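You operate a simulated robot arm through the tools that you are given. There is no shell and no other tool.

Carry out the task below with a simulated robot arm. There is one attempt and no reset: what you move stays moved.

JOB
Run the three cover nuts back to the start of their threads with the red driver.
Fine: selector to out first and back to in at the end; hang the driver up.

It is judged by the outcome, as a careful person would: the job done as asked, and still so three seconds after it is handed in. It fails if anything else is knocked over, pushed out of place, dropped, spilled or broken. Lids that push on must go on centred and level and be pressed home; caps that screw on are set level and turned clockwise until they are tight.

ROBOT AND FRAMES
A 6-joint arm with a two-finger gripper, fixed in place. Base frame: the origin is on the floor under the middle of its stand, x ahead of it, y to its left, z up. Units: m, rad, N and s.
It reaches about 1.572 m from its shoulder. Its first joint turns from -2.897 to 2.897 rad. Payload 2.45 kg.
The tool frame sits at the grasp point between the pads (the TCP): z along the fingers, y along the line on which they close. The tips reach 0.02 m beyond it. The gripper opens to 0.14 m; its body begins 0.168 m behind the TCP.
Orientation is that of the tool frame in the base frame, as a unit quaternion [w, x, y, z]. With the fingers straight down and closing along the base's y, the tool's x points along the base's -x, its y along +y and its z along -z.

CONTROLS
- The arm moves only by the tool arm_command. Its argument "steps" is one flat list of numbers, 7 for each row, row after row: the shift along the base's x, y, z in mm, then the turn, a rotation vector about the base's x, y, z in rad, then the gripper command, from -1 (shut) to 1 (fully open), values between in proportion. In form: [tx, ty, tz, rx, ry, rz, hand, tx, ty, tz, rx, ry, rz, hand, ...]. A call has 1 to 20 rows; each row shifts and turns the commanded pose from where the row before left it. A row lasts 0.2 s, in which the tool goes at most 0.05 m and 0.15 rad; a call with a longer step from one row to the next is refused whole, and so is a gripper value outside its range. Where a pose cannot be reached the arm comes as near as it can. A force on the tool above 80 N (or 10 N above the force at the start of the call, whichever is more), or a blocked arm, ends the call early, and 0.2 s more pass. Each finger travels about 0.045 m/s and halts on what it meets, pressing with about 25 N; the grip force reading is that of the motor and also rises with nothing between the fingers. The clock runs only during rows and for 0.2 s after the last one: add rows that do not move to give the fingers time. It gives the time, the measured TCP pose, the force on the tool (base axes), the opening and the grip force at its end, in the units of the frame above (readings bear some noise), with the torque about the TCP (base axes, N m) and any sound that the robot's microphone picked up.
- Cameras (640 x 400 px; columns grow to the right, rows downward): "scene" is fixed at [0.0504, 0.4987, 1.6739]; the picture's right is [-0.70, -0.71, 0.00], its down [-0.21, 0.21, -0.95] and it looks along [0.68, -0.67, -0.30] (base axes); focal length 368 px, centre (320, 200). "wrist" rides on the gripper at [0.078, 0.011, -0.209] in the tool frame; the picture's right is [-0.14, 0.99, 0.00], its down [-0.92, -0.13, -0.37] and it looks along [-0.37, -0.05, 0.93] (tool axes); focal length 280 px, centre (320, 200). There is no depth. A picture from a camera that has moved, and an enlarged one, comes with that camera's place and axes in the base frame and with its lens.
- capture(camera): a new picture of that camera. No time passes.
- enlarge(camera, box): a new picture of the part [left, top, right, bottom] of that camera's present view, enlarged. No time passes.
- job_done(): hands the job in; it is judged then, once.

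Nothing tells you positions but the pictures and the camera data. Unless the task says otherwise, let go and move clear before handing in.

The tools are called by a JSON object that holds its "method" and its "body". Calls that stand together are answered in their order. arm_command: Moves the arm, as the interface text tells. Its arguments: {"type":"object","properties":{"steps":{"type":"array","items":{"type":"number"}}},"required":["steps"]} The other tools are called the same way: capture (camera) takes a picture; enlarge (camera, box) takes an enlarged picture of a part of a camera's view; job_done () hands the job in.

At the start:

```text
clock: 0.0
ee_pos: [0.4771, -0.304, 1.4276]
tcp_rot: [0.0, 0.0, 1.0, 0.0]
ft_force: [-0.3, -0.8, -0.4]
ft_torque: [-0.02, 0.03, 0.01]
grip_width: 0.1399
grip_force: 0.0
```

scene: 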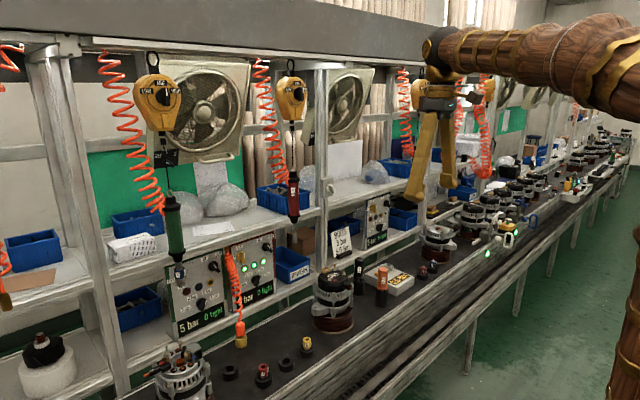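
wrist: 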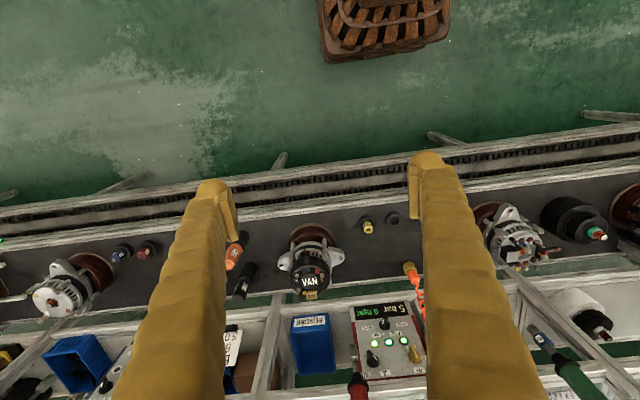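

I see an assembly line with alternators on a bench, drivers hanging from balancers (one green, one red), control boxes with knobs, and several small parts. I'll look closer before moving anything.

{"method": "enlarge", "body": {"camera": "scene", "box": [220, 60, 400, 172]}}

{"method": "enlarge", "body": {"camera": "scene", "box": [160, 220, 320, 320]}}

{"method": "enlarge", "body": {"camera": "scene", "box": [130, 300, 290, 400]}}

{"method": "enlarge", "body": {"camera": "scene", "box": [290, 240, 450, 340]}}

{"method": "enlarge", "body": {"camera": "wrist", "box": [220, 200, 420, 325]}}

{"method": "enlarge", "body": {"camera": "wrist", "box": [320, 275, 520, 400]}}

```text
3.56 times, centred on (310, 116) of scene
camera zoom: at [0.0504, 0.4987, 1.6739], right [-0.7, -0.71, 0.0], down [-0.21, 0.21, -0.95], along [0.68, -0.67, -0.3], focal length 1310 px, centre (356, 499)
```

zoom: 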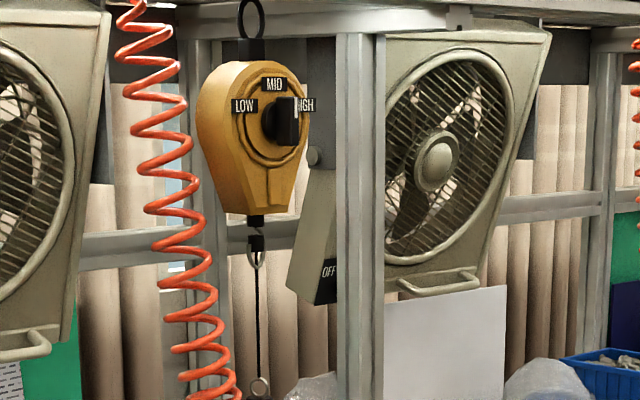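

```text
4.00 times, centred on (240, 270) of scene
camera zoom: at [0.0504, 0.4987, 1.6739], right [-0.7, -0.71, 0.0], down [-0.21, 0.21, -0.95], along [0.68, -0.67, -0.3], focal length 1473 px, centre (640, -80)
```

zoom: 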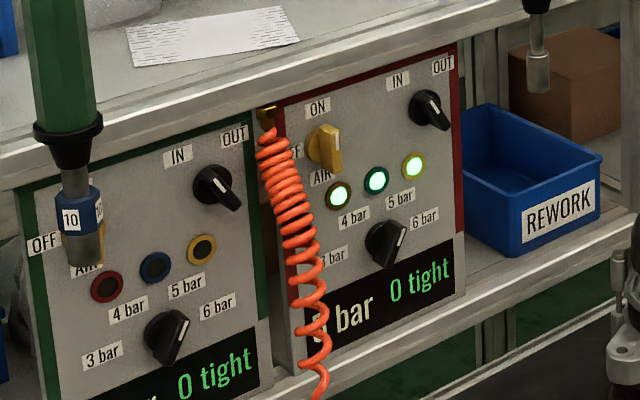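

```text
4.00 times, centred on (210, 350) of scene
camera zoom: at [0.0504, 0.4987, 1.6739], right [-0.7, -0.71, 0.0], down [-0.21, 0.21, -0.95], along [0.68, -0.67, -0.3], focal length 1473 px, centre (760, -400)
```

zoom: 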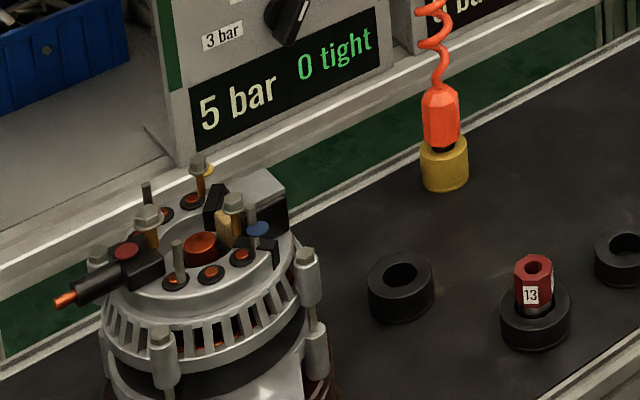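

```text
4.00 times, centred on (370, 290) of scene
camera zoom: at [0.0504, 0.4987, 1.6739], right [-0.7, -0.71, 0.0], down [-0.21, 0.21, -0.95], along [0.68, -0.67, -0.3], focal length 1473 px, centre (120, -160)
```

zoom: 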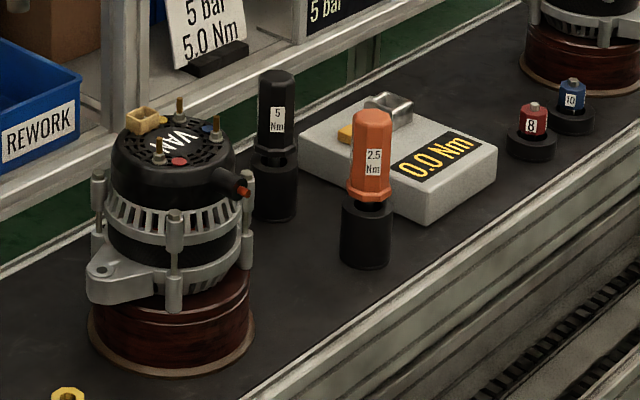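

```text
3.20 times, centred on (320, 262) of wrist
camera zoom: at [0.3986, -0.2941, 1.6363], right [0.14, 0.99, 0.0], down [0.92, -0.13, 0.37], along [0.37, -0.05, -0.93], focal length 897 px, centre (320, 0)
```

zoom: 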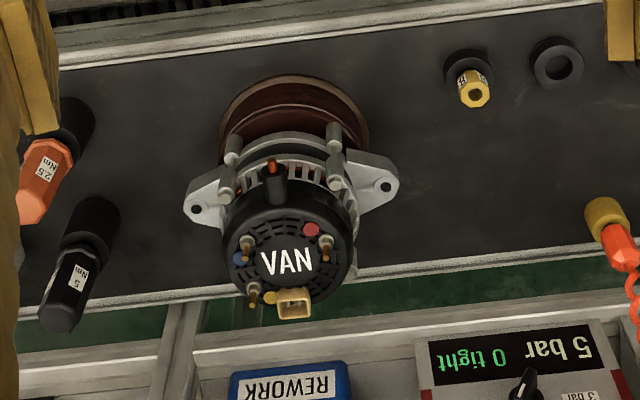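

```text
3.20 times, centred on (420, 338) of wrist
camera zoom: at [0.3986, -0.2941, 1.6363], right [0.14, 0.99, 0.0], down [0.92, -0.13, 0.37], along [0.37, -0.05, -0.93], focal length 897 px, centre (0, -240)
```

zoom: 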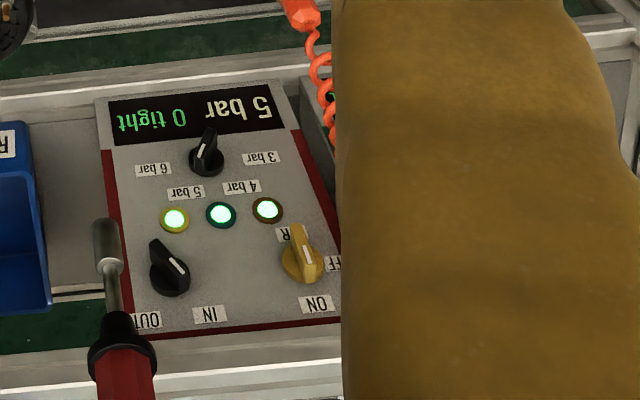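

The red station looks like it holds the VAN-covered alternator at about (0.88, -0.39, 1.0), the red driver hanging near (0.99, -0.30, 1.14), and a panel with an IN/OUT knob. I'll roll the wrist so the camera sits above the gripper, then tilt it to look at the station from the front.

{"method": "arm_command", "body": {"steps": [0, 0, 0, 0, 0, 0.15, 1, 0, 0, 0, 0, 0, 0.15, 1, 0, 0, 0, 0, 0, 0.15, 1, 0, 0, 0, 0, 0, 0.15, 1, 0, 0, 0, 0, 0, 0.15, 1, 0, 0, 0, 0, 0, 0.15, 1, 0, 0, 0, 0, 0, 0.15, 1, 0, 0, 0, 0, 0, 0.15, 1, 0, 0, 0, 0, 0, 0.15, 1, 0, 0, 0, 0, 0, 0.15, 1]}}

```text
clock: 2.2
ee_pos: [0.4774, -0.3047, 1.4275]
tcp_rot: [-0.001, -0.682, 0.731, 0.001]
ft_force: [0.6, 0.0, 0.9]
ft_torque: [0.01, -0.02, 0.0]
grip_width: 0.1399
grip_force: 0.0
```

The wrist turned as commanded. I'll finish the half turn and begin tilting the fingers toward the station.

{"method": "arm_command", "body": {"steps": [0, 0, 0, 0, 0, 0.15, 1, 0, 0, 0, 0, 0, 0.15, 1, 0, 0, 0, 0, 0, 0.15, 1, 0, 0, 0, 0, 0, 0.15, 1, 0, 0, 0, 0, 0, 0.15, 1, 0, 0, 0, 0, 0, 0.15, 1, 0, 0, 0, 0, 0, 0.15, 1, 0, 0, 0, 0, 0, 0.15, 1, 0, 0, 0, 0, 0, 0.15, 1, 0, 0, 0, 0, 0, 0.15, 1, 0, 0, 0, 0, 0, 0.1416, 1]}}

{"method": "arm_command", "body": {"steps": [0, 0, 0, 0, -0.15, 0, 1, 0, 0, 0, 0, -0.15, 0, 1, 0, 0, 0, 0, -0.15, 0, 1, 0, 0, 0, 0, -0.15, 0, 1, 0, 0, 0, 0, -0.15, 0, 1, 0, 0, 0, 0, -0.15, 0, 1, 0, 0, 0, 0, -0.15, 0, 1]}}

{"method": "capture", "body": {"camera": "wrist"}}

{"method": "capture", "body": {"camera": "scene"}}

```text
clock: 4.6
ee_pos: [0.4903, -0.2822, 1.4271]
tcp_rot: [0.004, 0.945, -0.326, 0.0]
ft_force: [-0.3, -0.9, 0.1]
ft_torque: [-0.02, 0.02, 0.02]
grip_width: 0.1401
grip_force: 0.0
out of reach, approached as far as the arm can: row 7, 8, 9, 10, 11
```

```text
clock: 5.5
ee_pos: [0.598, -0.2521, 1.3352]
tcp_rot: [-0.084, 0.926, -0.338, 0.144]
ft_force: [1.4, 0.1, 0.1]
ft_torque: [0.02, 0.01, -0.01]
grip_width: 0.1399
grip_force: 0.0
out of reach, approached as far as the arm can: row 1, 2, 3, 4
stopped in row 4: the arm was blocked; the commanded pose is now the measured one
```

```text
taken
camera wrist: at [0.5809, -0.3245, 1.5472], right [-0.7, -0.66, -0.28], down [-0.71, 0.67, 0.19], along [0.06, 0.33, -0.94], focal length 280 px, centre (320, 200)
```

wrist: 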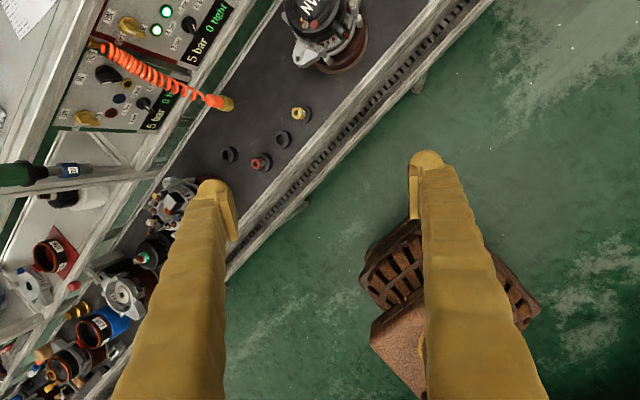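

```text
taken
```

scene: 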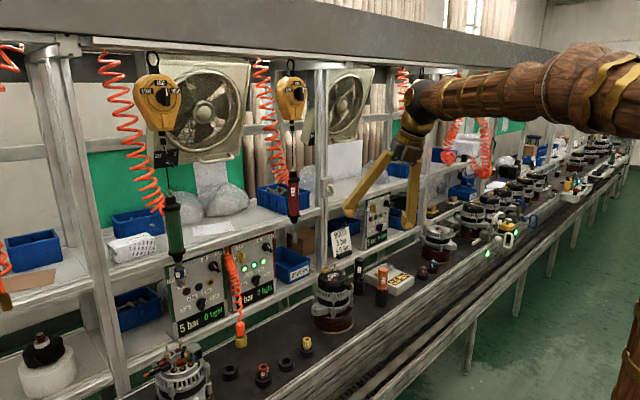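

Joint 6 hit its limit turning that way. I'll unwind and go round the other way.

{"method": "arm_command", "body": {"steps": [-30, -15, 25, -0.024, 0.11, 0.011, 1, -30, -15, 25, -0.024, 0.11, 0.011, 1, -40, -20, 30, -0.024, 0.11, 0.011, 1, 0, 0, 0, 0, 0, -0.15, 1, 0, 0, 0, 0, 0, -0.15, 1, 0, 0, 0, 0, 0, -0.15, 1, 0, 0, 0, 0, 0, -0.15, 1, 0, 0, 0, 0, 0, -0.15, 1, 0, 0, 0, 0, 0, -0.15, 1, 0, 0, 0, 0, 0, -0.15, 1, 0, 0, 0, 0, 0, -0.15, 1, 0, 0, 0, 0, 0, -0.15, 1, 0, 0, 0, 0, 0, -0.15, 1, 0, 0, 0, 0, 0, -0.15, 1, 0, 0, 0, 0, 0, -0.15, 1, 0, 0, 0, 0, 0, -0.15, 1, 0, 0, 0, 0, 0, -0.15, 1, 0, 0, 0, 0, 0, -0.15, 1, 0, 0, 0, 0, 0, -0.15, 1]}}

{"method": "arm_command", "body": {"steps": [0, 0, 0, 0, 0, -0.15, 1, 0, 0, 0, 0, 0, -0.15, 1, 0, 0, 0, 0, 0, -0.15, 1, 0, 0, 0, 0, 0, -0.15, 1, 0, 0, 0, 0, 0, -0.15, 1, 0, 0, 0, 0, 0, -0.15, 1, 0, 0, 0, 0, 0, -0.15, 1, 0, 0, 0, 0, 0, -0.15, 1, 0, 0, 0, 0, 0, -0.15, 1, 0, 0, 0, 0, 0, -0.15, 1, 0, 0, 0, 0, 0, -0.15, 1, 0, 0, 0, 0, 0, -0.15, 1, 0, 0, 0, 0, 0, -0.15, 1, 0, 0, 0, 0, 0, -0.15, 1, 0, 0, 0, 0, 0, -0.15, 1, 0, 0, 0, 0, 0, -0.15, 1, 0, 0, 0, 0, 0, -0.15, 1, 0, 0, 0, 0, 0, -0.15, 1, 0, 0, 0, 0, 0, -0.15, 1, 0, 0, 0, 0, 0, -0.15, 1]}}

```text
refused: row 3 steps farther than a row can; nothing moved
```

```text
clock: 9.7
ee_pos: [0.5963, -0.252, 1.3391]
tcp_rot: [-0.139, 0.272, 0.947, -0.094]
ft_force: [0.0, -0.4, -0.1]
ft_torque: [-0.03, -0.02, 0.0]
grip_width: 0.14
grip_force: 0.0
```

The unwinding worked. I'll level the tool again, pull back a little, and continue the turn to the other side.

{"method": "arm_command", "body": {"steps": [-30, -15, 20, 0.039, -0.106, 0.011, 1, -30, -15, 20, 0.039, -0.106, 0.011, 1, -30, -15, 20, 0.04, -0.105, 0.011, 1, 0, 0, 0, 0, 0, -0.15, 1, 0, 0, 0, 0, 0, -0.15, 1, 0, 0, 0, 0, 0, -0.15, 1, 0, 0, 0, 0, 0, -0.15, 1, 0, 0, 0, 0, 0, -0.15, 1, 0, 0, 0, 0, 0, -0.15, 1, 0, 0, 0, 0, 0, -0.15, 1, 0, 0, 0, 0, 0, -0.15, 1, 0, 0, 0, 0, 0, -0.15, 1, 0, 0, 0, 0, 0, -0.15, 1, 0, 0, 0, 0, 0, -0.15, 1, 0, 0, 0, 0, 0, -0.15, 1, 0, 0, 0, 0, 0, -0.15, 1, 0, 0, 0, 0, 0, -0.15, 1, 0, 0, 0, 0, 0, -0.15, 1, 0, 0, 0, 0, 0, -0.15, 1, 0, 0, 0, 0, 0, -0.15, 1]}}

```text
clock: 13.9
ee_pos: [0.5067, -0.297, 1.3994]
tcp_rot: [0.003, 0.999, 0.035, 0.004]
ft_force: [0.8, 0.2, -0.3]
ft_torque: [0.02, -0.02, 0.02]
grip_width: 0.1398
grip_force: 0.2
```

Now I'll tilt the fingers forward while moving out a little.

{"method": "arm_command", "body": {"steps": [15, 0, 0, 0, -0.15, -0.07, 1, 15, 0, 0, 0, -0.15, 0, 1, 15, 0, 0, 0, -0.15, 0, 1, 15, 0, 0, 0, -0.15, 0, 1, 15, 0, 0, 0, -0.15, 0, 1]}}

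{"method": "capture", "body": {"camera": "wrist"}}

```text
refused: row 1 steps farther than a row can; nothing moved
```

```text
taken
camera wrist: at [0.5841, -0.3022, 1.6083], right [-0.07, -1.0, 0.0], down [-0.93, 0.07, 0.36], along [-0.36, 0.02, -0.93], focal length 280 px, centre (320, 200)
```

wrist: 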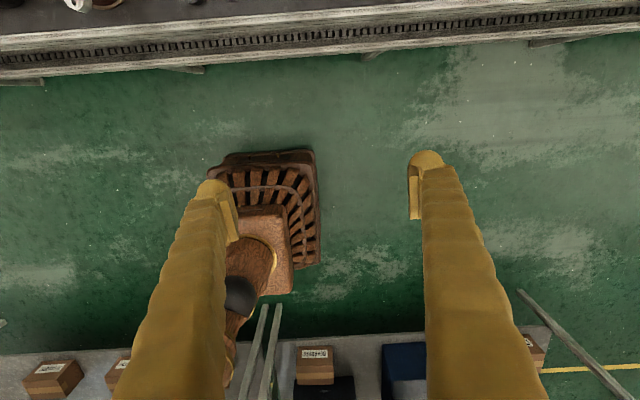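

The camera is now on the far side of the tool and level. I'll tilt forward in smaller steps.

{"method": "arm_command", "body": {"steps": [0, 0, 0, 0, 0, -0.07, 1, 15, 0, 0, 0, -0.15, 0, 1, 15, 0, 0, 0, -0.15, 0, 1, 15, 0, 0, 0, -0.15, 0, 1, 15, 0, 0, 0, -0.15, 0, 1, 15, 0, 0, 0, -0.15, 0, 1]}}

{"method": "capture", "body": {"camera": "wrist"}}

```text
clock: 15.4
ee_pos: [0.6266, -0.3333, 1.3077]
tcp_rot: [-0.04, 0.947, -0.017, 0.319]
ft_force: [0.5, -0.2, 0.2]
ft_torque: [0.01, 0.0, 0.02]
grip_width: 0.1401
grip_force: 0.0
stopped in row 6: the arm was blocked; the commanded pose is now the measured one
```

```text
taken
camera wrist: at [0.5618, -0.3625, 1.5196], right [-0.12, -0.98, -0.17], down [-0.95, 0.16, -0.25], along [0.27, 0.13, -0.95], focal length 280 px, centre (320, 200)
```

wrist: 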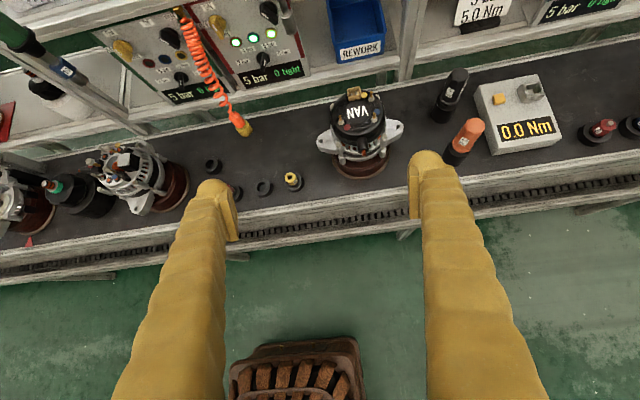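

{"method": "capture", "body": {"camera": "scene"}}

```text
taken
```

scene: 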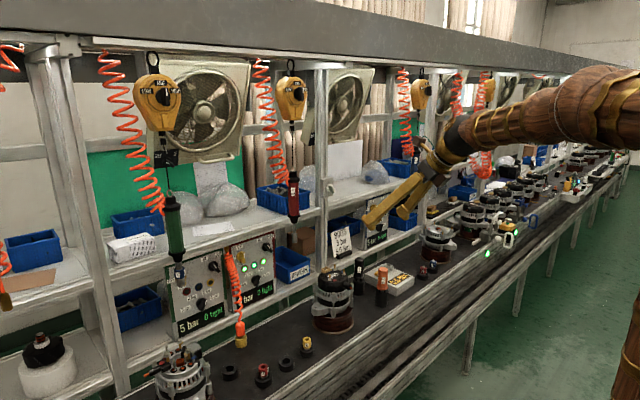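

Holding the camera above the fingers runs into a wrist limit, so I'll go back to the original roll. With the fingers pitched about 45° down, that roll lets the wrist camera see under the gripper.

{"method": "arm_command", "body": {"steps": [-15, 5, 18, -0.016, 0.13, 0.007, 1, -15, 5, 18, -0.016, 0.13, 0.007, 1, -15, 5, 18, -0.016, 0.13, 0.007, 1, -15, 5, 18, -0.016, 0.13, 0.007, 1, -15, 5, 18, -0.016, 0.13, 0.007, 1, 0, 0, 0, 0, 0, 0.15, 1, 0, 0, 0, 0, 0, 0.15, 1, 0, 0, 0, 0, 0, 0.15, 1, 0, 0, 0, 0, 0, 0.15, 1, 0, 0, 0, 0, 0, 0.15, 1, 0, 0, 0, 0, 0, 0.15, 1, 0, 0, 0, 0, 0, 0.15, 1, 0, 0, 0, 0, 0, 0.15, 1, 0, 0, 0, 0, 0, 0.15, 1, 0, 0, 0, 0, 0, 0.15, 1, 0, 0, 0, 0, 0, 0.15, 1]}}

{"method": "arm_command", "body": {"steps": [0, 0, 0, 0, 0, 0.15, 1, 0, 0, 0, 0, 0, 0.15, 1, 0, 0, 0, 0, 0, 0.15, 1, 0, 0, 0, 0, 0, 0.15, 1, 0, 0, 0, 0, 0, 0.15, 1, 0, 0, 0, 0, 0, 0.15, 1, 0, 0, 0, 0, 0, 0.15, 1, 0, 0, 0, 0, 0, 0.15, 1, 0, 0, 0, 0, 0, 0.15, 1, 0, 0, 0, 0, 0, 0.1416, 1]}}

```text
clock: 18.8
ee_pos: [0.5507, -0.3091, 1.3983]
tcp_rot: [0.0, 0.677, 0.736, 0.002]
ft_force: [0.4, -0.2, 0.3]
ft_torque: [0.04, 0.0, 0.01]
grip_width: 0.1399
grip_force: 0.1
```

```text
clock: 21.0
ee_pos: [0.5502, -0.3083, 1.3997]
tcp_rot: [-0.001, 0.0, 1.0, 0.001]
ft_force: [0.3, 0.1, -0.2]
ft_torque: [-0.02, -0.01, -0.02]
grip_width: 0.1398
grip_force: 0.1
```

Back to the original roll and level. Now I'll pitch the fingers forward to 45°.

{"method": "arm_command", "body": {"steps": [0, 0, 0, 0, -0.15, 0, 1, 0, 0, 0, 0, -0.15, 0, 1, 0, 0, 0, 0, -0.15, 0, 1, 0, 0, 0, 0, -0.15, 0, 1, 0, 0, 0, 0, -0.15, 0, 1, 0, 0, 0, 0, -0.0354, 0, 1]}}

{"method": "capture", "body": {"camera": "wrist"}}

{"method": "capture", "body": {"camera": "scene"}}

```text
clock: 22.3
ee_pos: [0.5966, -0.354, 1.3013]
tcp_rot: [0.31, 0.02, 0.949, 0.052]
ft_force: [-0.3, 0.5, -0.1]
ft_torque: [0.02, -0.02, 0.01]
grip_width: 0.1401
grip_force: 0.1
stopped in row 6: the arm was blocked; the commanded pose is now the measured one
```

```text
taken
camera wrist: at [0.4098, -0.3555, 1.424], right [0.12, 0.97, 0.19], down [0.52, -0.22, 0.82], along [0.84, 0.0, -0.54], focal length 280 px, centre (320, 200)
```

wrist: 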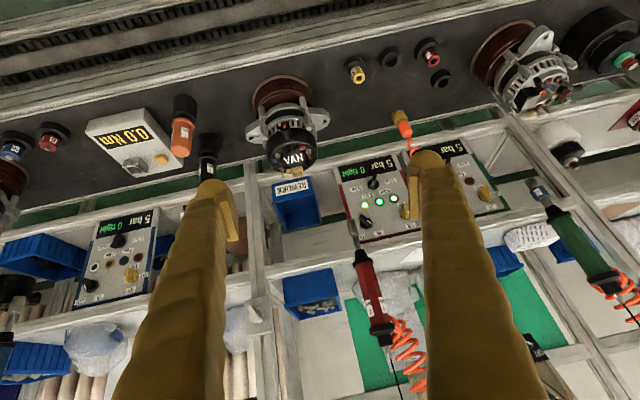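

```text
taken
```

scene: 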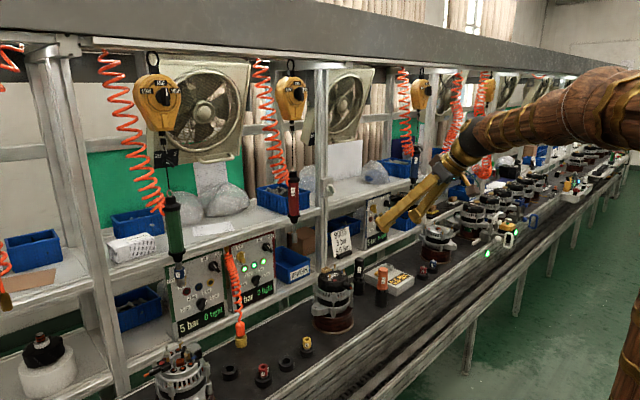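

The view is good here: the red driver, its panel and the VAN cover are all visible. I'll enlarge these.

{"method": "enlarge", "body": {"camera": "wrist", "box": [330, 150, 442, 220]}}

{"method": "enlarge", "body": {"camera": "wrist", "box": [320, 220, 448, 300]}}

{"method": "enlarge", "body": {"camera": "wrist", "box": [330, 290, 474, 380]}}

{"method": "enlarge", "body": {"camera": "wrist", "box": [238, 70, 350, 140]}}

{"method": "enlarge", "body": {"camera": "wrist", "box": [240, 120, 336, 180]}}

{"method": "enlarge", "body": {"camera": "wrist", "box": [330, 30, 474, 120]}}

{"method": "enlarge", "body": {"camera": "scene", "box": [270, 160, 318, 190]}}

{"method": "enlarge", "body": {"camera": "scene", "box": [260, 165, 340, 255]}}

```text
5.71 times, centred on (386, 185) of wrist
camera zoom: at [0.4098, -0.3555, 1.424], right [0.12, 0.97, 0.19], down [0.52, -0.22, 0.82], along [0.84, 0.0, -0.54], focal length 1602 px, centre (-57, 286)
```

zoom: 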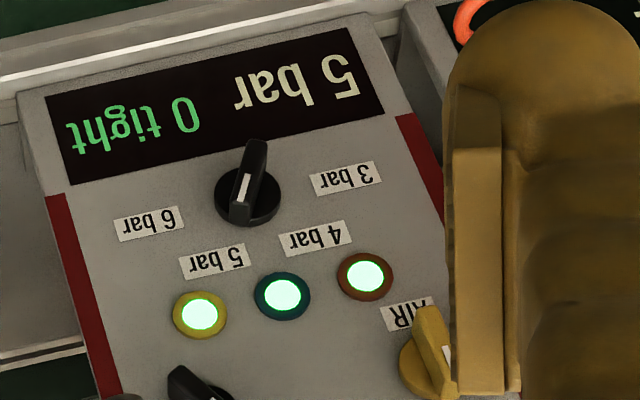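

```text
5.00 times, centred on (384, 260) of wrist
camera zoom: at [0.4098, -0.3555, 1.424], right [0.12, 0.97, 0.19], down [0.52, -0.22, 0.82], along [0.84, 0.0, -0.54], focal length 1402 px, centre (0, -100)
```

zoom: 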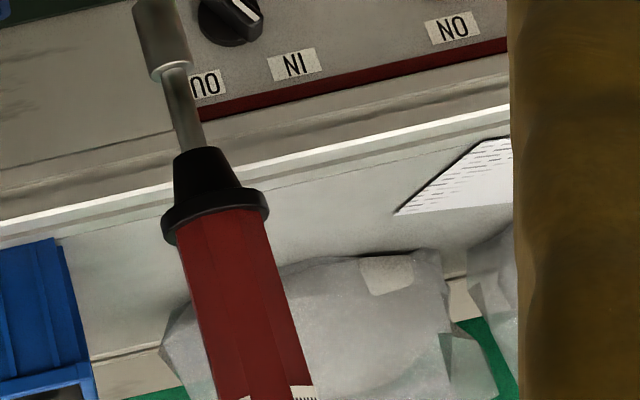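

```text
4.44 times, centred on (402, 335) of wrist
camera zoom: at [0.4098, -0.3555, 1.424], right [0.12, 0.97, 0.19], down [0.52, -0.22, 0.82], along [0.84, 0.0, -0.54], focal length 1246 px, centre (-44, -400)
```

zoom: 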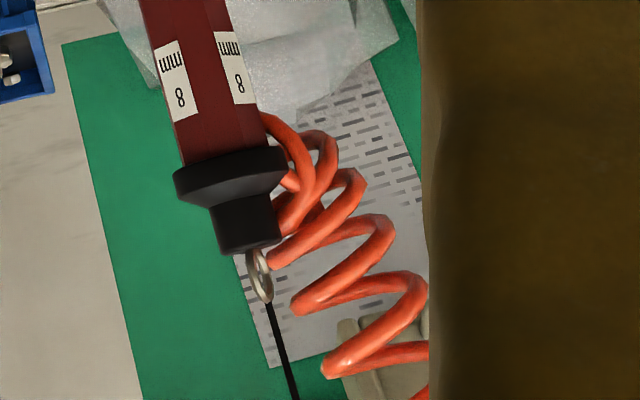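

```text
5.71 times, centred on (294, 105) of wrist
camera zoom: at [0.4098, -0.3555, 1.424], right [0.12, 0.97, 0.19], down [0.52, -0.22, 0.82], along [0.84, 0.0, -0.54], focal length 1602 px, centre (469, 743)
```

zoom: 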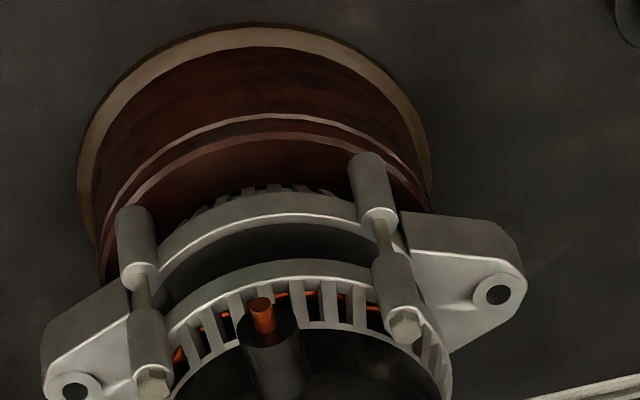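

```text
6.67 times, centred on (288, 150) of wrist
camera zoom: at [0.4098, -0.3555, 1.424], right [0.12, 0.97, 0.19], down [0.52, -0.22, 0.82], along [0.84, 0.0, -0.54], focal length 1869 px, centre (533, 533)
```

zoom: 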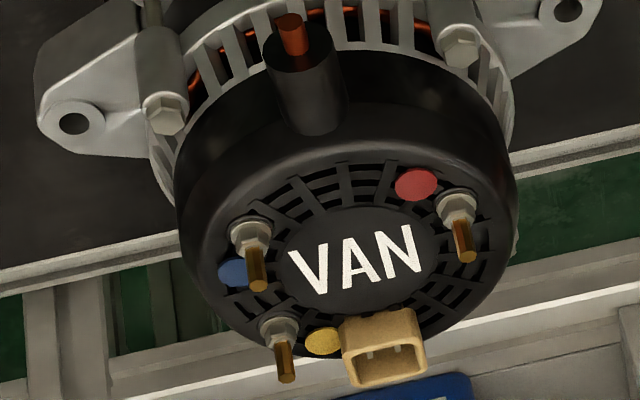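

```text
4.44 times, centred on (402, 75) of wrist
camera zoom: at [0.4098, -0.3555, 1.424], right [0.12, 0.97, 0.19], down [0.52, -0.22, 0.82], along [0.84, 0.0, -0.54], focal length 1246 px, centre (-44, 756)
```

zoom: 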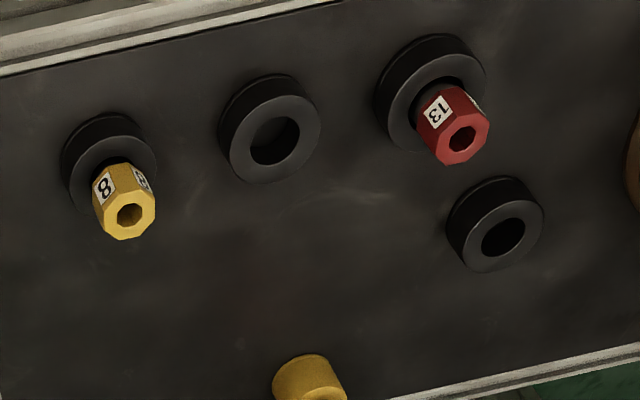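

```text
13.33 times, centred on (294, 175) of scene
camera zoom: at [0.0504, 0.4987, 1.6739], right [-0.7, -0.71, 0.0], down [-0.21, 0.21, -0.95], along [0.68, -0.67, -0.3], focal length 4911 px, centre (667, 533)
```

zoom: 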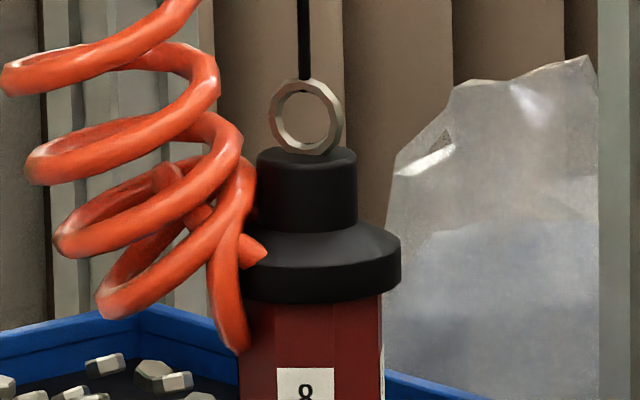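

```text
4.44 times, centred on (300, 210) of scene
camera zoom: at [0.0504, 0.4987, 1.6739], right [-0.7, -0.71, 0.0], down [-0.21, 0.21, -0.95], along [0.68, -0.67, -0.3], focal length 1637 px, centre (409, 156)
```

zoom: 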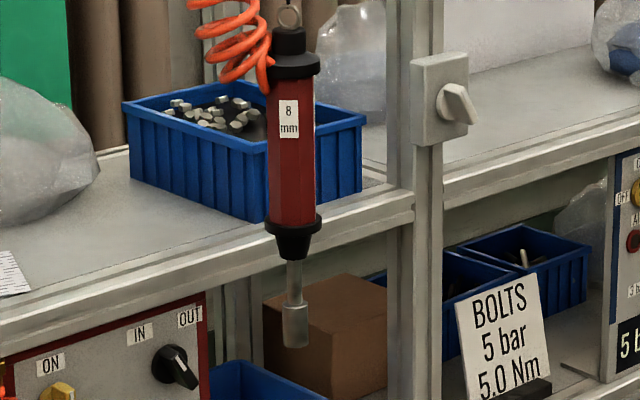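

{"method": "enlarge", "body": {"camera": "wrist", "box": [340, 205, 404, 245]}}

{"method": "enlarge", "body": {"camera": "scene", "box": [225, 225, 289, 265]}}

{"method": "enlarge", "body": {"camera": "scene", "box": [310, 255, 374, 295]}}

{"method": "enlarge", "body": {"camera": "scene", "box": [270, 200, 318, 250]}}

```text
10.00 times, centred on (372, 225) of wrist
camera zoom: at [0.4098, -0.3555, 1.424], right [0.12, 0.97, 0.19], down [0.52, -0.22, 0.82], along [0.84, 0.0, -0.54], focal length 2804 px, centre (-200, -50)
```

zoom: 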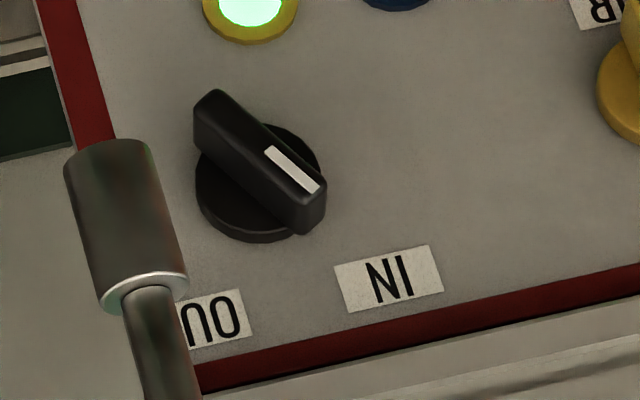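

```text
10.00 times, centred on (257, 245) of scene
camera zoom: at [0.0504, 0.4987, 1.6739], right [-0.7, -0.71, 0.0], down [-0.21, 0.21, -0.95], along [0.68, -0.67, -0.3], focal length 3684 px, centre (950, -250)
```

zoom: 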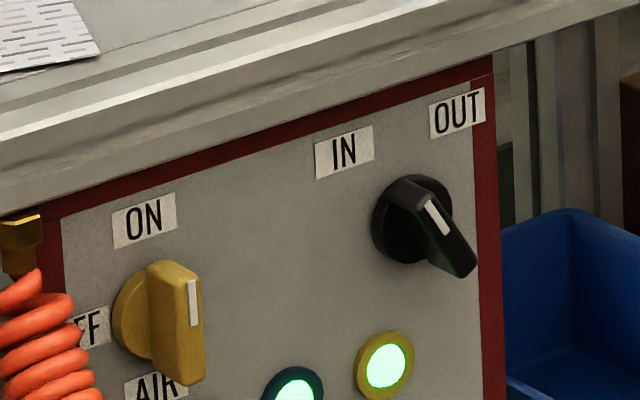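

```text
10.00 times, centred on (342, 275) of scene
camera zoom: at [0.0504, 0.4987, 1.6739], right [-0.7, -0.71, 0.0], down [-0.21, 0.21, -0.95], along [0.68, -0.67, -0.3], focal length 3684 px, centre (100, -550)
```

zoom: 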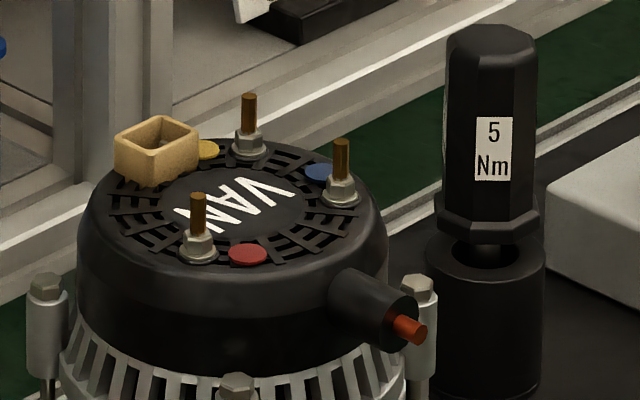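

```text
8.00 times, centred on (294, 225) of scene
camera zoom: at [0.0504, 0.4987, 1.6739], right [-0.7, -0.71, 0.0], down [-0.21, 0.21, -0.95], along [0.68, -0.67, -0.3], focal length 2947 px, centre (528, 0)
```

zoom: 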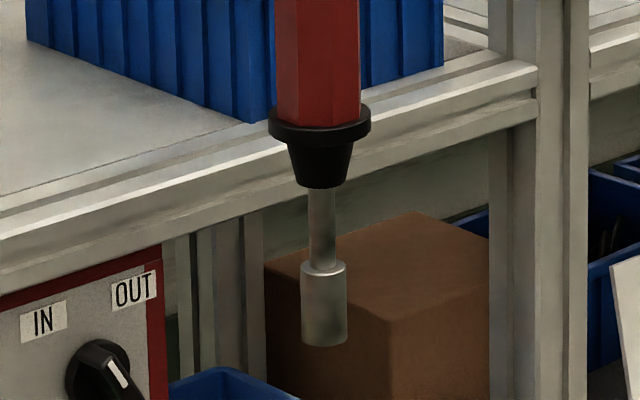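

The panel shows AIR on, 5 bar, and the selector pointing to IN. The red driver is the 8 mm one with a built-in socket, and the three nuts sit low on the studs of the VAN cover. I'll move outward, where the arm has more freedom, and finish the 45° pitch.

{"method": "arm_command", "body": {"steps": [40, 10, 10, 0, 0, 0, 1, 40, 10, 10, 0, 0, 0, 1, 40, 10, 10, 0, 0, 0, 1, 40, 0, 0, 0, 0, 0, 1]}}

```text
clock: 23.3
ee_pos: [0.7539, -0.3247, 1.3361]
tcp_rot: [0.312, 0.021, 0.948, 0.051]
ft_force: [0.9, 0.1, 1.0]
ft_torque: [-0.04, 0.01, 0.0]
grip_width: 0.1399
grip_force: 0.1
```

{"method": "arm_command", "body": {"steps": [0, 0, 0, -0.055, -0.075, 0, 1, 0, 0, 0, -0.055, -0.075, 0, 1, 0, 0, 0, 0, 0, 0, 1]}}

{"method": "capture", "body": {"camera": "wrist"}}

{"method": "capture", "body": {"camera": "scene"}}

```text
clock: 24.1
ee_pos: [0.7539, -0.3231, 1.3338]
tcp_rot: [0.383, 0.0, 0.924, 0.0]
ft_force: [0.1, 0.4, 0.6]
ft_torque: [-0.02, -0.01, 0.01]
grip_width: 0.1401
grip_force: 0.1
```

```text
taken
camera wrist: at [0.5515, -0.3132, 1.4267], right [0.1, 0.99, 0.1], down [0.39, -0.13, 0.91], along [0.92, -0.05, -0.4], focal length 280 px, centre (320, 200)
```

wrist: 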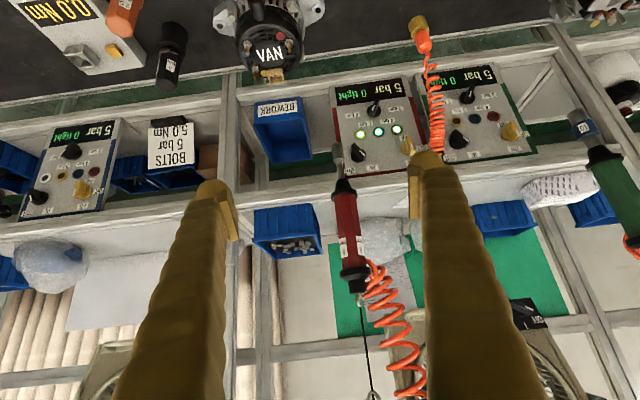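

```text
taken
```

scene: 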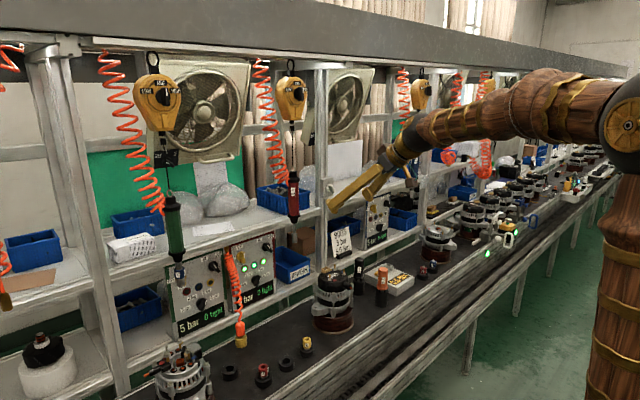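

The 45° pitch holds here. I'll measure the driver, knob and nuts from this view.

{"method": "enlarge", "body": {"camera": "wrist", "box": [310, 130, 406, 190]}}

{"method": "enlarge", "body": {"camera": "wrist", "box": [310, 170, 438, 300]}}

{"method": "enlarge", "body": {"camera": "wrist", "box": [208, 0, 336, 80]}}

{"method": "enlarge", "body": {"camera": "scene", "box": [264, 160, 328, 285]}}

```text
6.67 times, centred on (358, 160) of wrist
camera zoom: at [0.5515, -0.3132, 1.4267], right [0.1, 0.99, 0.1], down [0.39, -0.13, 0.91], along [0.92, -0.05, -0.4], focal length 1869 px, centre (67, 467)
```

zoom: 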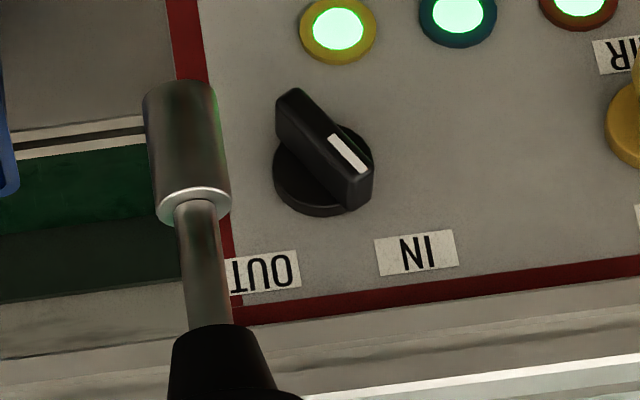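

```text
3.08 times, centred on (374, 235) of wrist
camera zoom: at [0.5515, -0.3132, 1.4267], right [0.1, 0.99, 0.1], down [0.39, -0.13, 0.91], along [0.92, -0.05, -0.4], focal length 863 px, centre (154, 92)
```

zoom: 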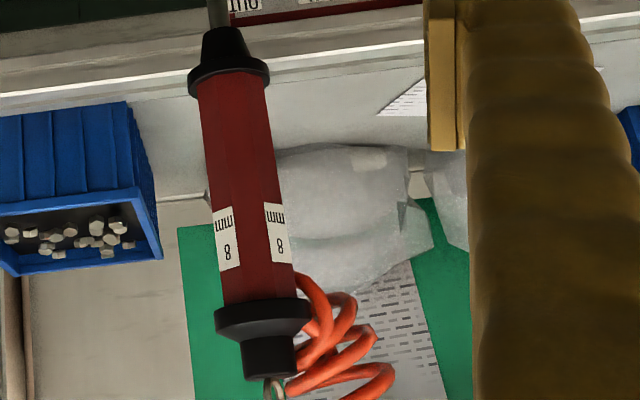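

```text
5.00 times, centred on (272, 40) of wrist
camera zoom: at [0.5515, -0.3132, 1.4267], right [0.1, 0.99, 0.1], down [0.39, -0.13, 0.91], along [0.92, -0.05, -0.4], focal length 1402 px, centre (560, 1000)
```

zoom: 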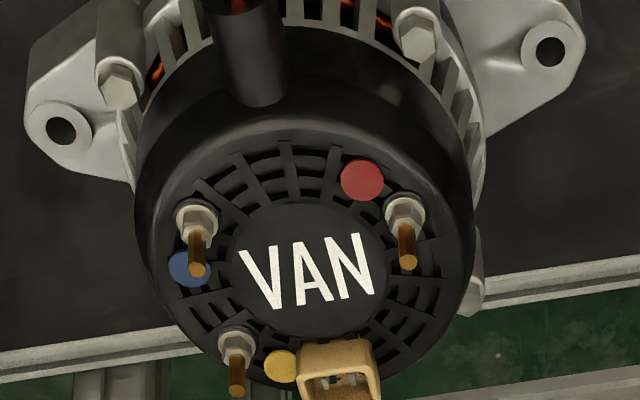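

```text
3.20 times, centred on (296, 222) of scene
camera zoom: at [0.0504, 0.4987, 1.6739], right [-0.7, -0.71, 0.0], down [-0.21, 0.21, -0.95], along [0.68, -0.67, -0.3], focal length 1179 px, centre (397, 128)
```

zoom: 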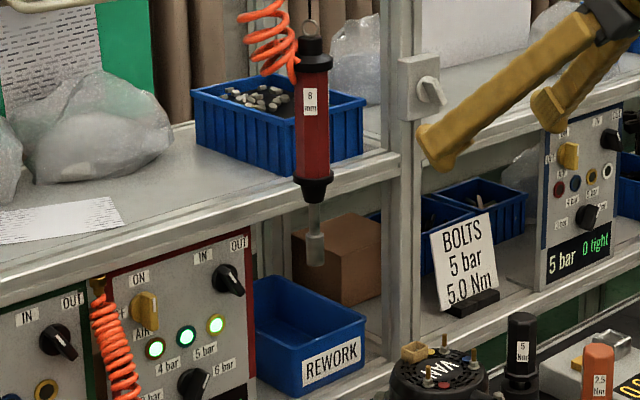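

Measured so far: driver tip about (0.987, -0.296, 1.133) with its red body around z 1.23–1.35. The selector knob is about (1.096, -0.248, 1.095), and the stud tips are about (0.867, -0.355), (0.856, -0.420) and (0.904, -0.422) at z 1.03. I'll close the fingers and go to a stand-off to the left of the driver at low pitch, ready to push the selector from its left side.

{"method": "arm_command", "body": {"steps": [25, 31, -10, 0, -0.15, 0, -1, 25, 31, -10, 0, -0.15, 0, -1, 25, 31, -10, 0, -0.15, 0, -1, 20, 30, -10, 0, -0.15, 0, -1, 0, 0, -30, 0, 0, 0, -1, 0, 0, -30, 0, 0, 0, -1, 0, 0, -30, 0, 0, 0, -1, 0, 0, -30, 0, 0, 0, -1, 0, 0, 0, 0, 0, 0, -1]}}

{"method": "capture", "body": {"camera": "wrist"}}

{"method": "capture", "body": {"camera": "scene"}}

```text
clock: 26.1
ee_pos: [0.8503, -0.2016, 1.1733]
tcp_rot: [0.638, 0.0, 0.77, 0.0]
ft_force: [0.8, 0.1, 0.6]
ft_torque: [0.02, -0.04, -0.02]
grip_width: 0.0001
grip_force: 24.9
```

```text
taken
camera wrist: at [0.6301, -0.1914, 1.1347], right [0.02, 0.99, 0.13], down [-0.19, -0.13, 0.97], along [0.98, -0.05, 0.19], focal length 280 px, centre (320, 200)
```

wrist: 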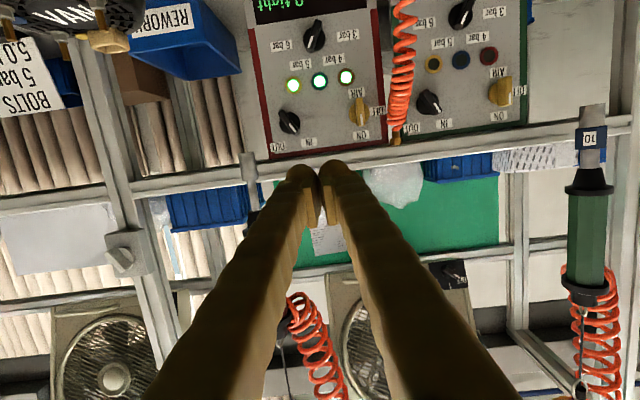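

```text
taken
```

scene: 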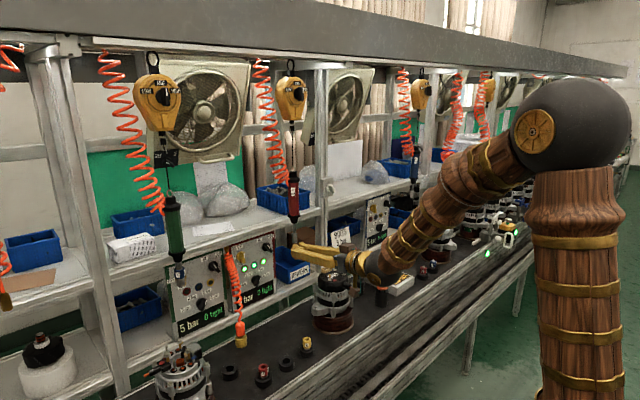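

{"method": "enlarge", "body": {"camera": "scene", "box": [270, 215, 366, 275]}}

{"method": "enlarge", "body": {"camera": "wrist", "box": [220, 60, 400, 260]}}

```text
6.67 times, centred on (318, 245) of scene
camera zoom: at [0.0504, 0.4987, 1.6739], right [-0.7, -0.71, 0.0], down [-0.21, 0.21, -0.95], along [0.68, -0.67, -0.3], focal length 2456 px, centre (333, -100)
```

zoom: 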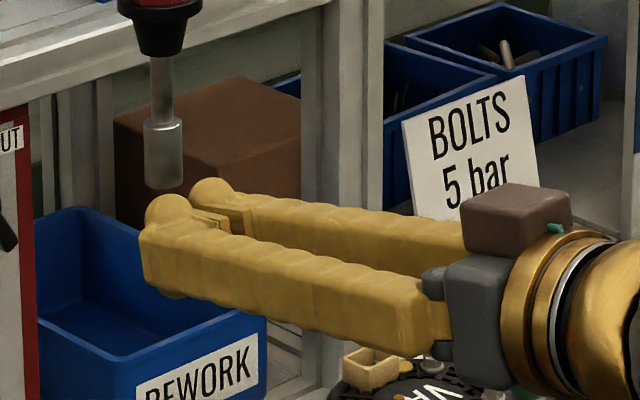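

```text
2.00 times, centred on (310, 160) of wrist
camera zoom: at [0.6301, -0.1914, 1.1347], right [0.02, 0.99, 0.13], down [-0.19, -0.13, 0.97], along [0.98, -0.05, 0.19], focal length 561 px, centre (340, 280)
```

zoom: 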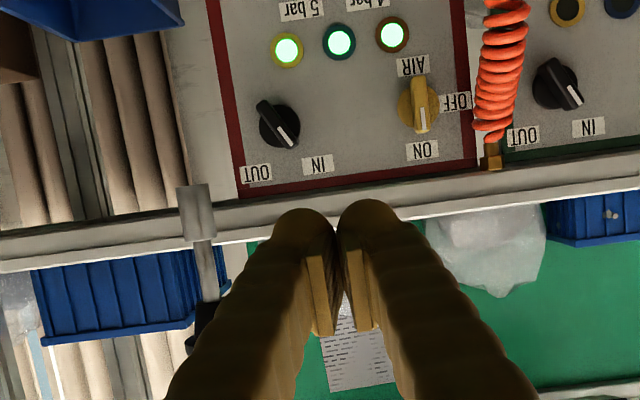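

{"method": "enlarge", "body": {"camera": "wrist", "box": [265, 90, 329, 154]}}

{"method": "enlarge", "body": {"camera": "scene", "box": [250, 232, 282, 252]}}

```text
6.25 times, centred on (297, 122) of wrist
camera zoom: at [0.6301, -0.1914, 1.1347], right [0.02, 0.99, 0.13], down [-0.19, -0.13, 0.97], along [0.98, -0.05, 0.19], focal length 1752 px, centre (464, 688)
```

zoom: 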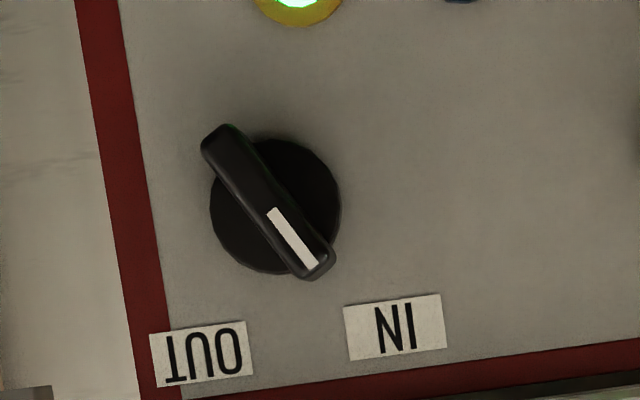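

```text
16.00 times, centred on (266, 242) of scene
camera zoom: at [0.0504, 0.4987, 1.6739], right [-0.7, -0.71, 0.0], down [-0.21, 0.21, -0.95], along [0.68, -0.67, -0.3], focal length 5894 px, centre (1184, -472)
```

zoom: 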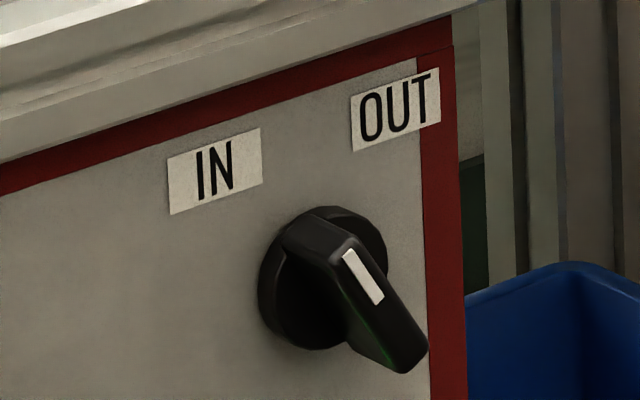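

The selector's bar points about 30° toward IN and stands out to x≈1.069. I'll level the fingers, come in just to its left and above centre, and push the pointer end to the right.

{"method": "arm_command", "body": {"steps": [0, 3, -15, 0, -0.1, 0, -1, 0, 3, -15, 0, -0.0865, 0, -1, 0, 0, -15, 0, 0, 0, -1, 0, 0, -6, 0, 0, 0, -1, 40, 0, 0, 0, 0, 0, -1, 40, 0, 0, 0, 0, 0, -1, 40, 0, 0, 0, 0, 0, -1, 30, 0, 0, 0, 0, 0, -1, 0, 0, 0, 0, 0, 0, -1]}}

{"method": "capture", "body": {"camera": "wrist"}}

{"method": "enlarge", "body": {"camera": "scene", "box": [220, 205, 332, 275]}}

```text
clock: 28.1
ee_pos: [1.001, -0.1941, 1.1228]
tcp_rot: [0.707, -0.002, 0.707, 0.001]
ft_force: [0.7, -0.3, 0.4]
ft_torque: [-0.03, 0.01, 0.0]
grip_width: 0.0
grip_force: 24.8
```

```text
taken
camera wrist: at [0.7912, -0.1838, 1.045], right [0.0, 0.99, 0.14], down [-0.37, -0.13, 0.92], along [0.93, -0.05, 0.36], focal length 280 px, centre (320, 200)
```

wrist: 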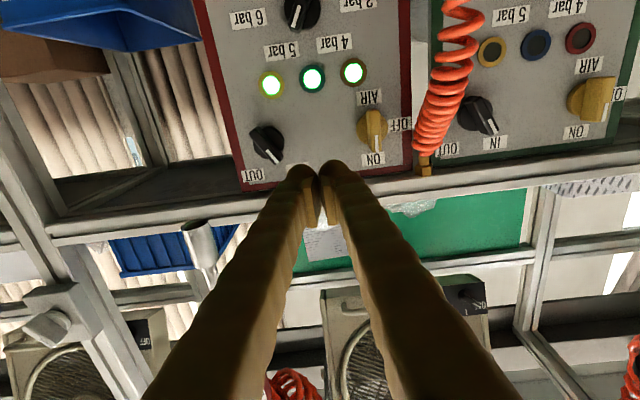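

```text
5.71 times, centred on (276, 240) of scene
camera zoom: at [0.0504, 0.4987, 1.6739], right [-0.7, -0.71, 0.0], down [-0.21, 0.21, -0.95], along [0.68, -0.67, -0.3], focal length 2105 px, centre (571, -29)
```

zoom: 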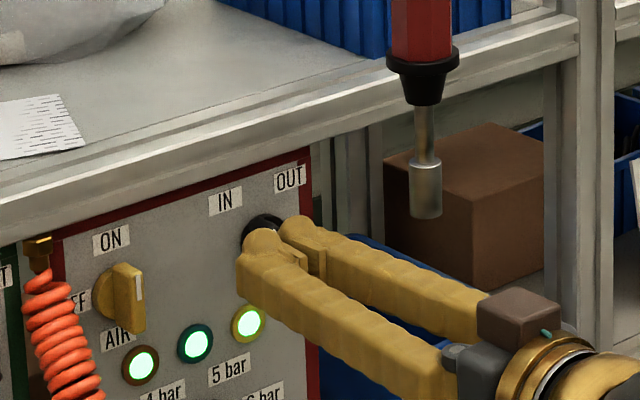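

{"method": "arm_command", "body": {"steps": [20, 0, 4, 0, 0, 0, -1, 20, 0, 0, 0, 0, 0, -1, 15, 0, 0, 0, 0, 0, -1, 10, 0, 0, 0, 0, 0, -1, 0, 0, 0, 0, 0, 0, -1]}}

{"method": "enlarge", "body": {"camera": "wrist", "box": [230, 80, 422, 200]}}

{"method": "enlarge", "body": {"camera": "scene", "box": [220, 205, 332, 275]}}

```text
clock: 29.3
ee_pos: [1.0653, -0.1947, 1.1266]
tcp_rot: [0.707, -0.001, 0.707, 0.0]
ft_force: [-0.1, 0.6, 0.6]
ft_torque: [-0.01, 0.01, 0.02]
grip_width: 0.0
grip_force: 24.8
```

```text
3.33 times, centred on (326, 140) of wrist
camera zoom: at [0.8567, -0.1841, 1.0473], right [0.0, 0.99, 0.14], down [-0.37, -0.13, 0.92], along [0.93, -0.05, 0.36], focal length 935 px, centre (300, 400)
```

zoom: 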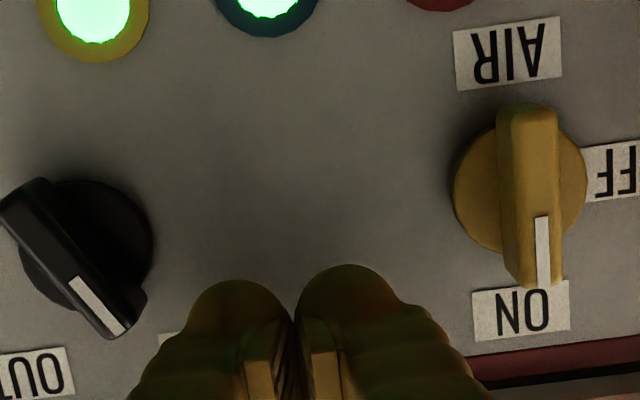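

```text
5.71 times, centred on (276, 240) of scene
camera zoom: at [0.0504, 0.4987, 1.6739], right [-0.7, -0.71, 0.0], down [-0.21, 0.21, -0.95], along [0.68, -0.67, -0.3], focal length 2105 px, centre (571, -29)
```

zoom: 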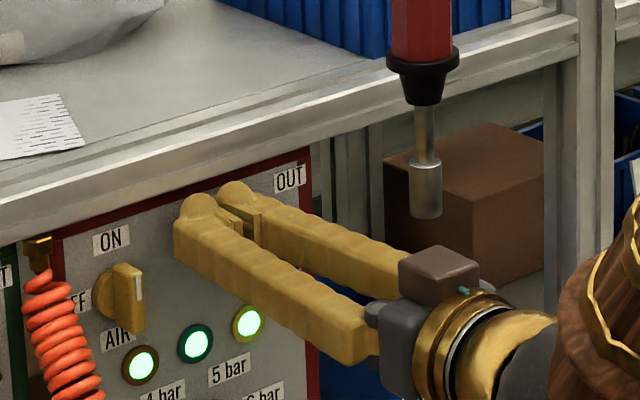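

The fingertip is left of the selector's pointer end, clear of everything else. Now I'll push it to the right in small steps.

{"method": "arm_command", "body": {"steps": [0, -5, 0, 0, 0, 0, -1, 0, -5, 0, 0, 0, 0, -1, 0, -4, 0, 0, 0, 0, -1, 0, -4, 0, 0, 0, 0, -1, 0, 0, 0, 0, 0, 0, -1]}}

{"method": "enlarge", "body": {"camera": "wrist", "box": [210, 80, 402, 200]}}

```text
clock: 30.5
ee_pos: [1.066, -0.2111, 1.1264]
tcp_rot: [0.707, -0.001, 0.707, 0.0]
ft_force: [-0.6, 0.7, 1.3]
ft_torque: [-0.02, 0.03, -0.04]
grip_width: 0.0002
grip_force: 24.8
```

```text
3.33 times, centred on (306, 140) of wrist
camera zoom: at [0.8568, -0.2017, 1.0474], right [0.0, 0.99, 0.14], down [-0.37, -0.13, 0.92], along [0.93, -0.05, 0.36], focal length 935 px, centre (367, 400)
```

zoom: 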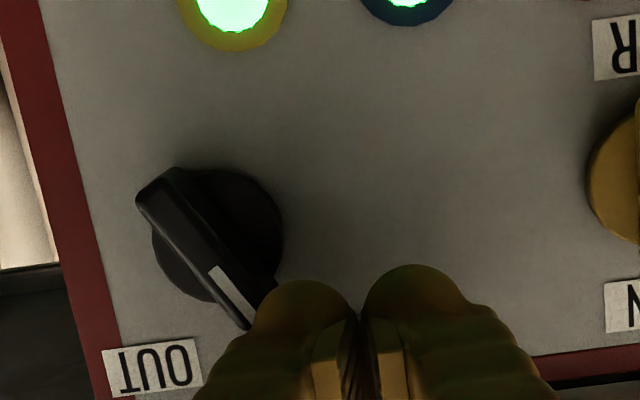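

{"method": "arm_command", "body": {"steps": [0, -4, 0, 0, 0, 0, -1, 0, -3, 0, 0, 0, 0, -1, 0, -3, 0, 0, 0, 0, -1, 0, 0, 0, 0, 0, 0, -1]}}

{"method": "enlarge", "body": {"camera": "wrist", "box": [210, 80, 402, 200]}}

```text
clock: 31.5
ee_pos: [1.0657, -0.2222, 1.1285]
tcp_rot: [0.708, -0.001, 0.706, 0.0]
ft_force: [0.1, 6.0, 26.5]
ft_torque: [-0.38, -0.23, 0.08]
grip_width: 0.0002
grip_force: 24.9
```

```text
3.33 times, centred on (306, 140) of wrist
camera zoom: at [0.8562, -0.2122, 1.0486], right [0.0, 0.99, 0.14], down [-0.37, -0.13, 0.92], along [0.93, -0.05, 0.37], focal length 935 px, centre (367, 400)
```

zoom: 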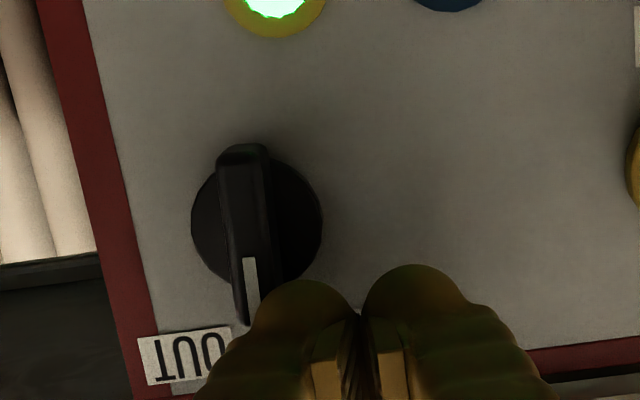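

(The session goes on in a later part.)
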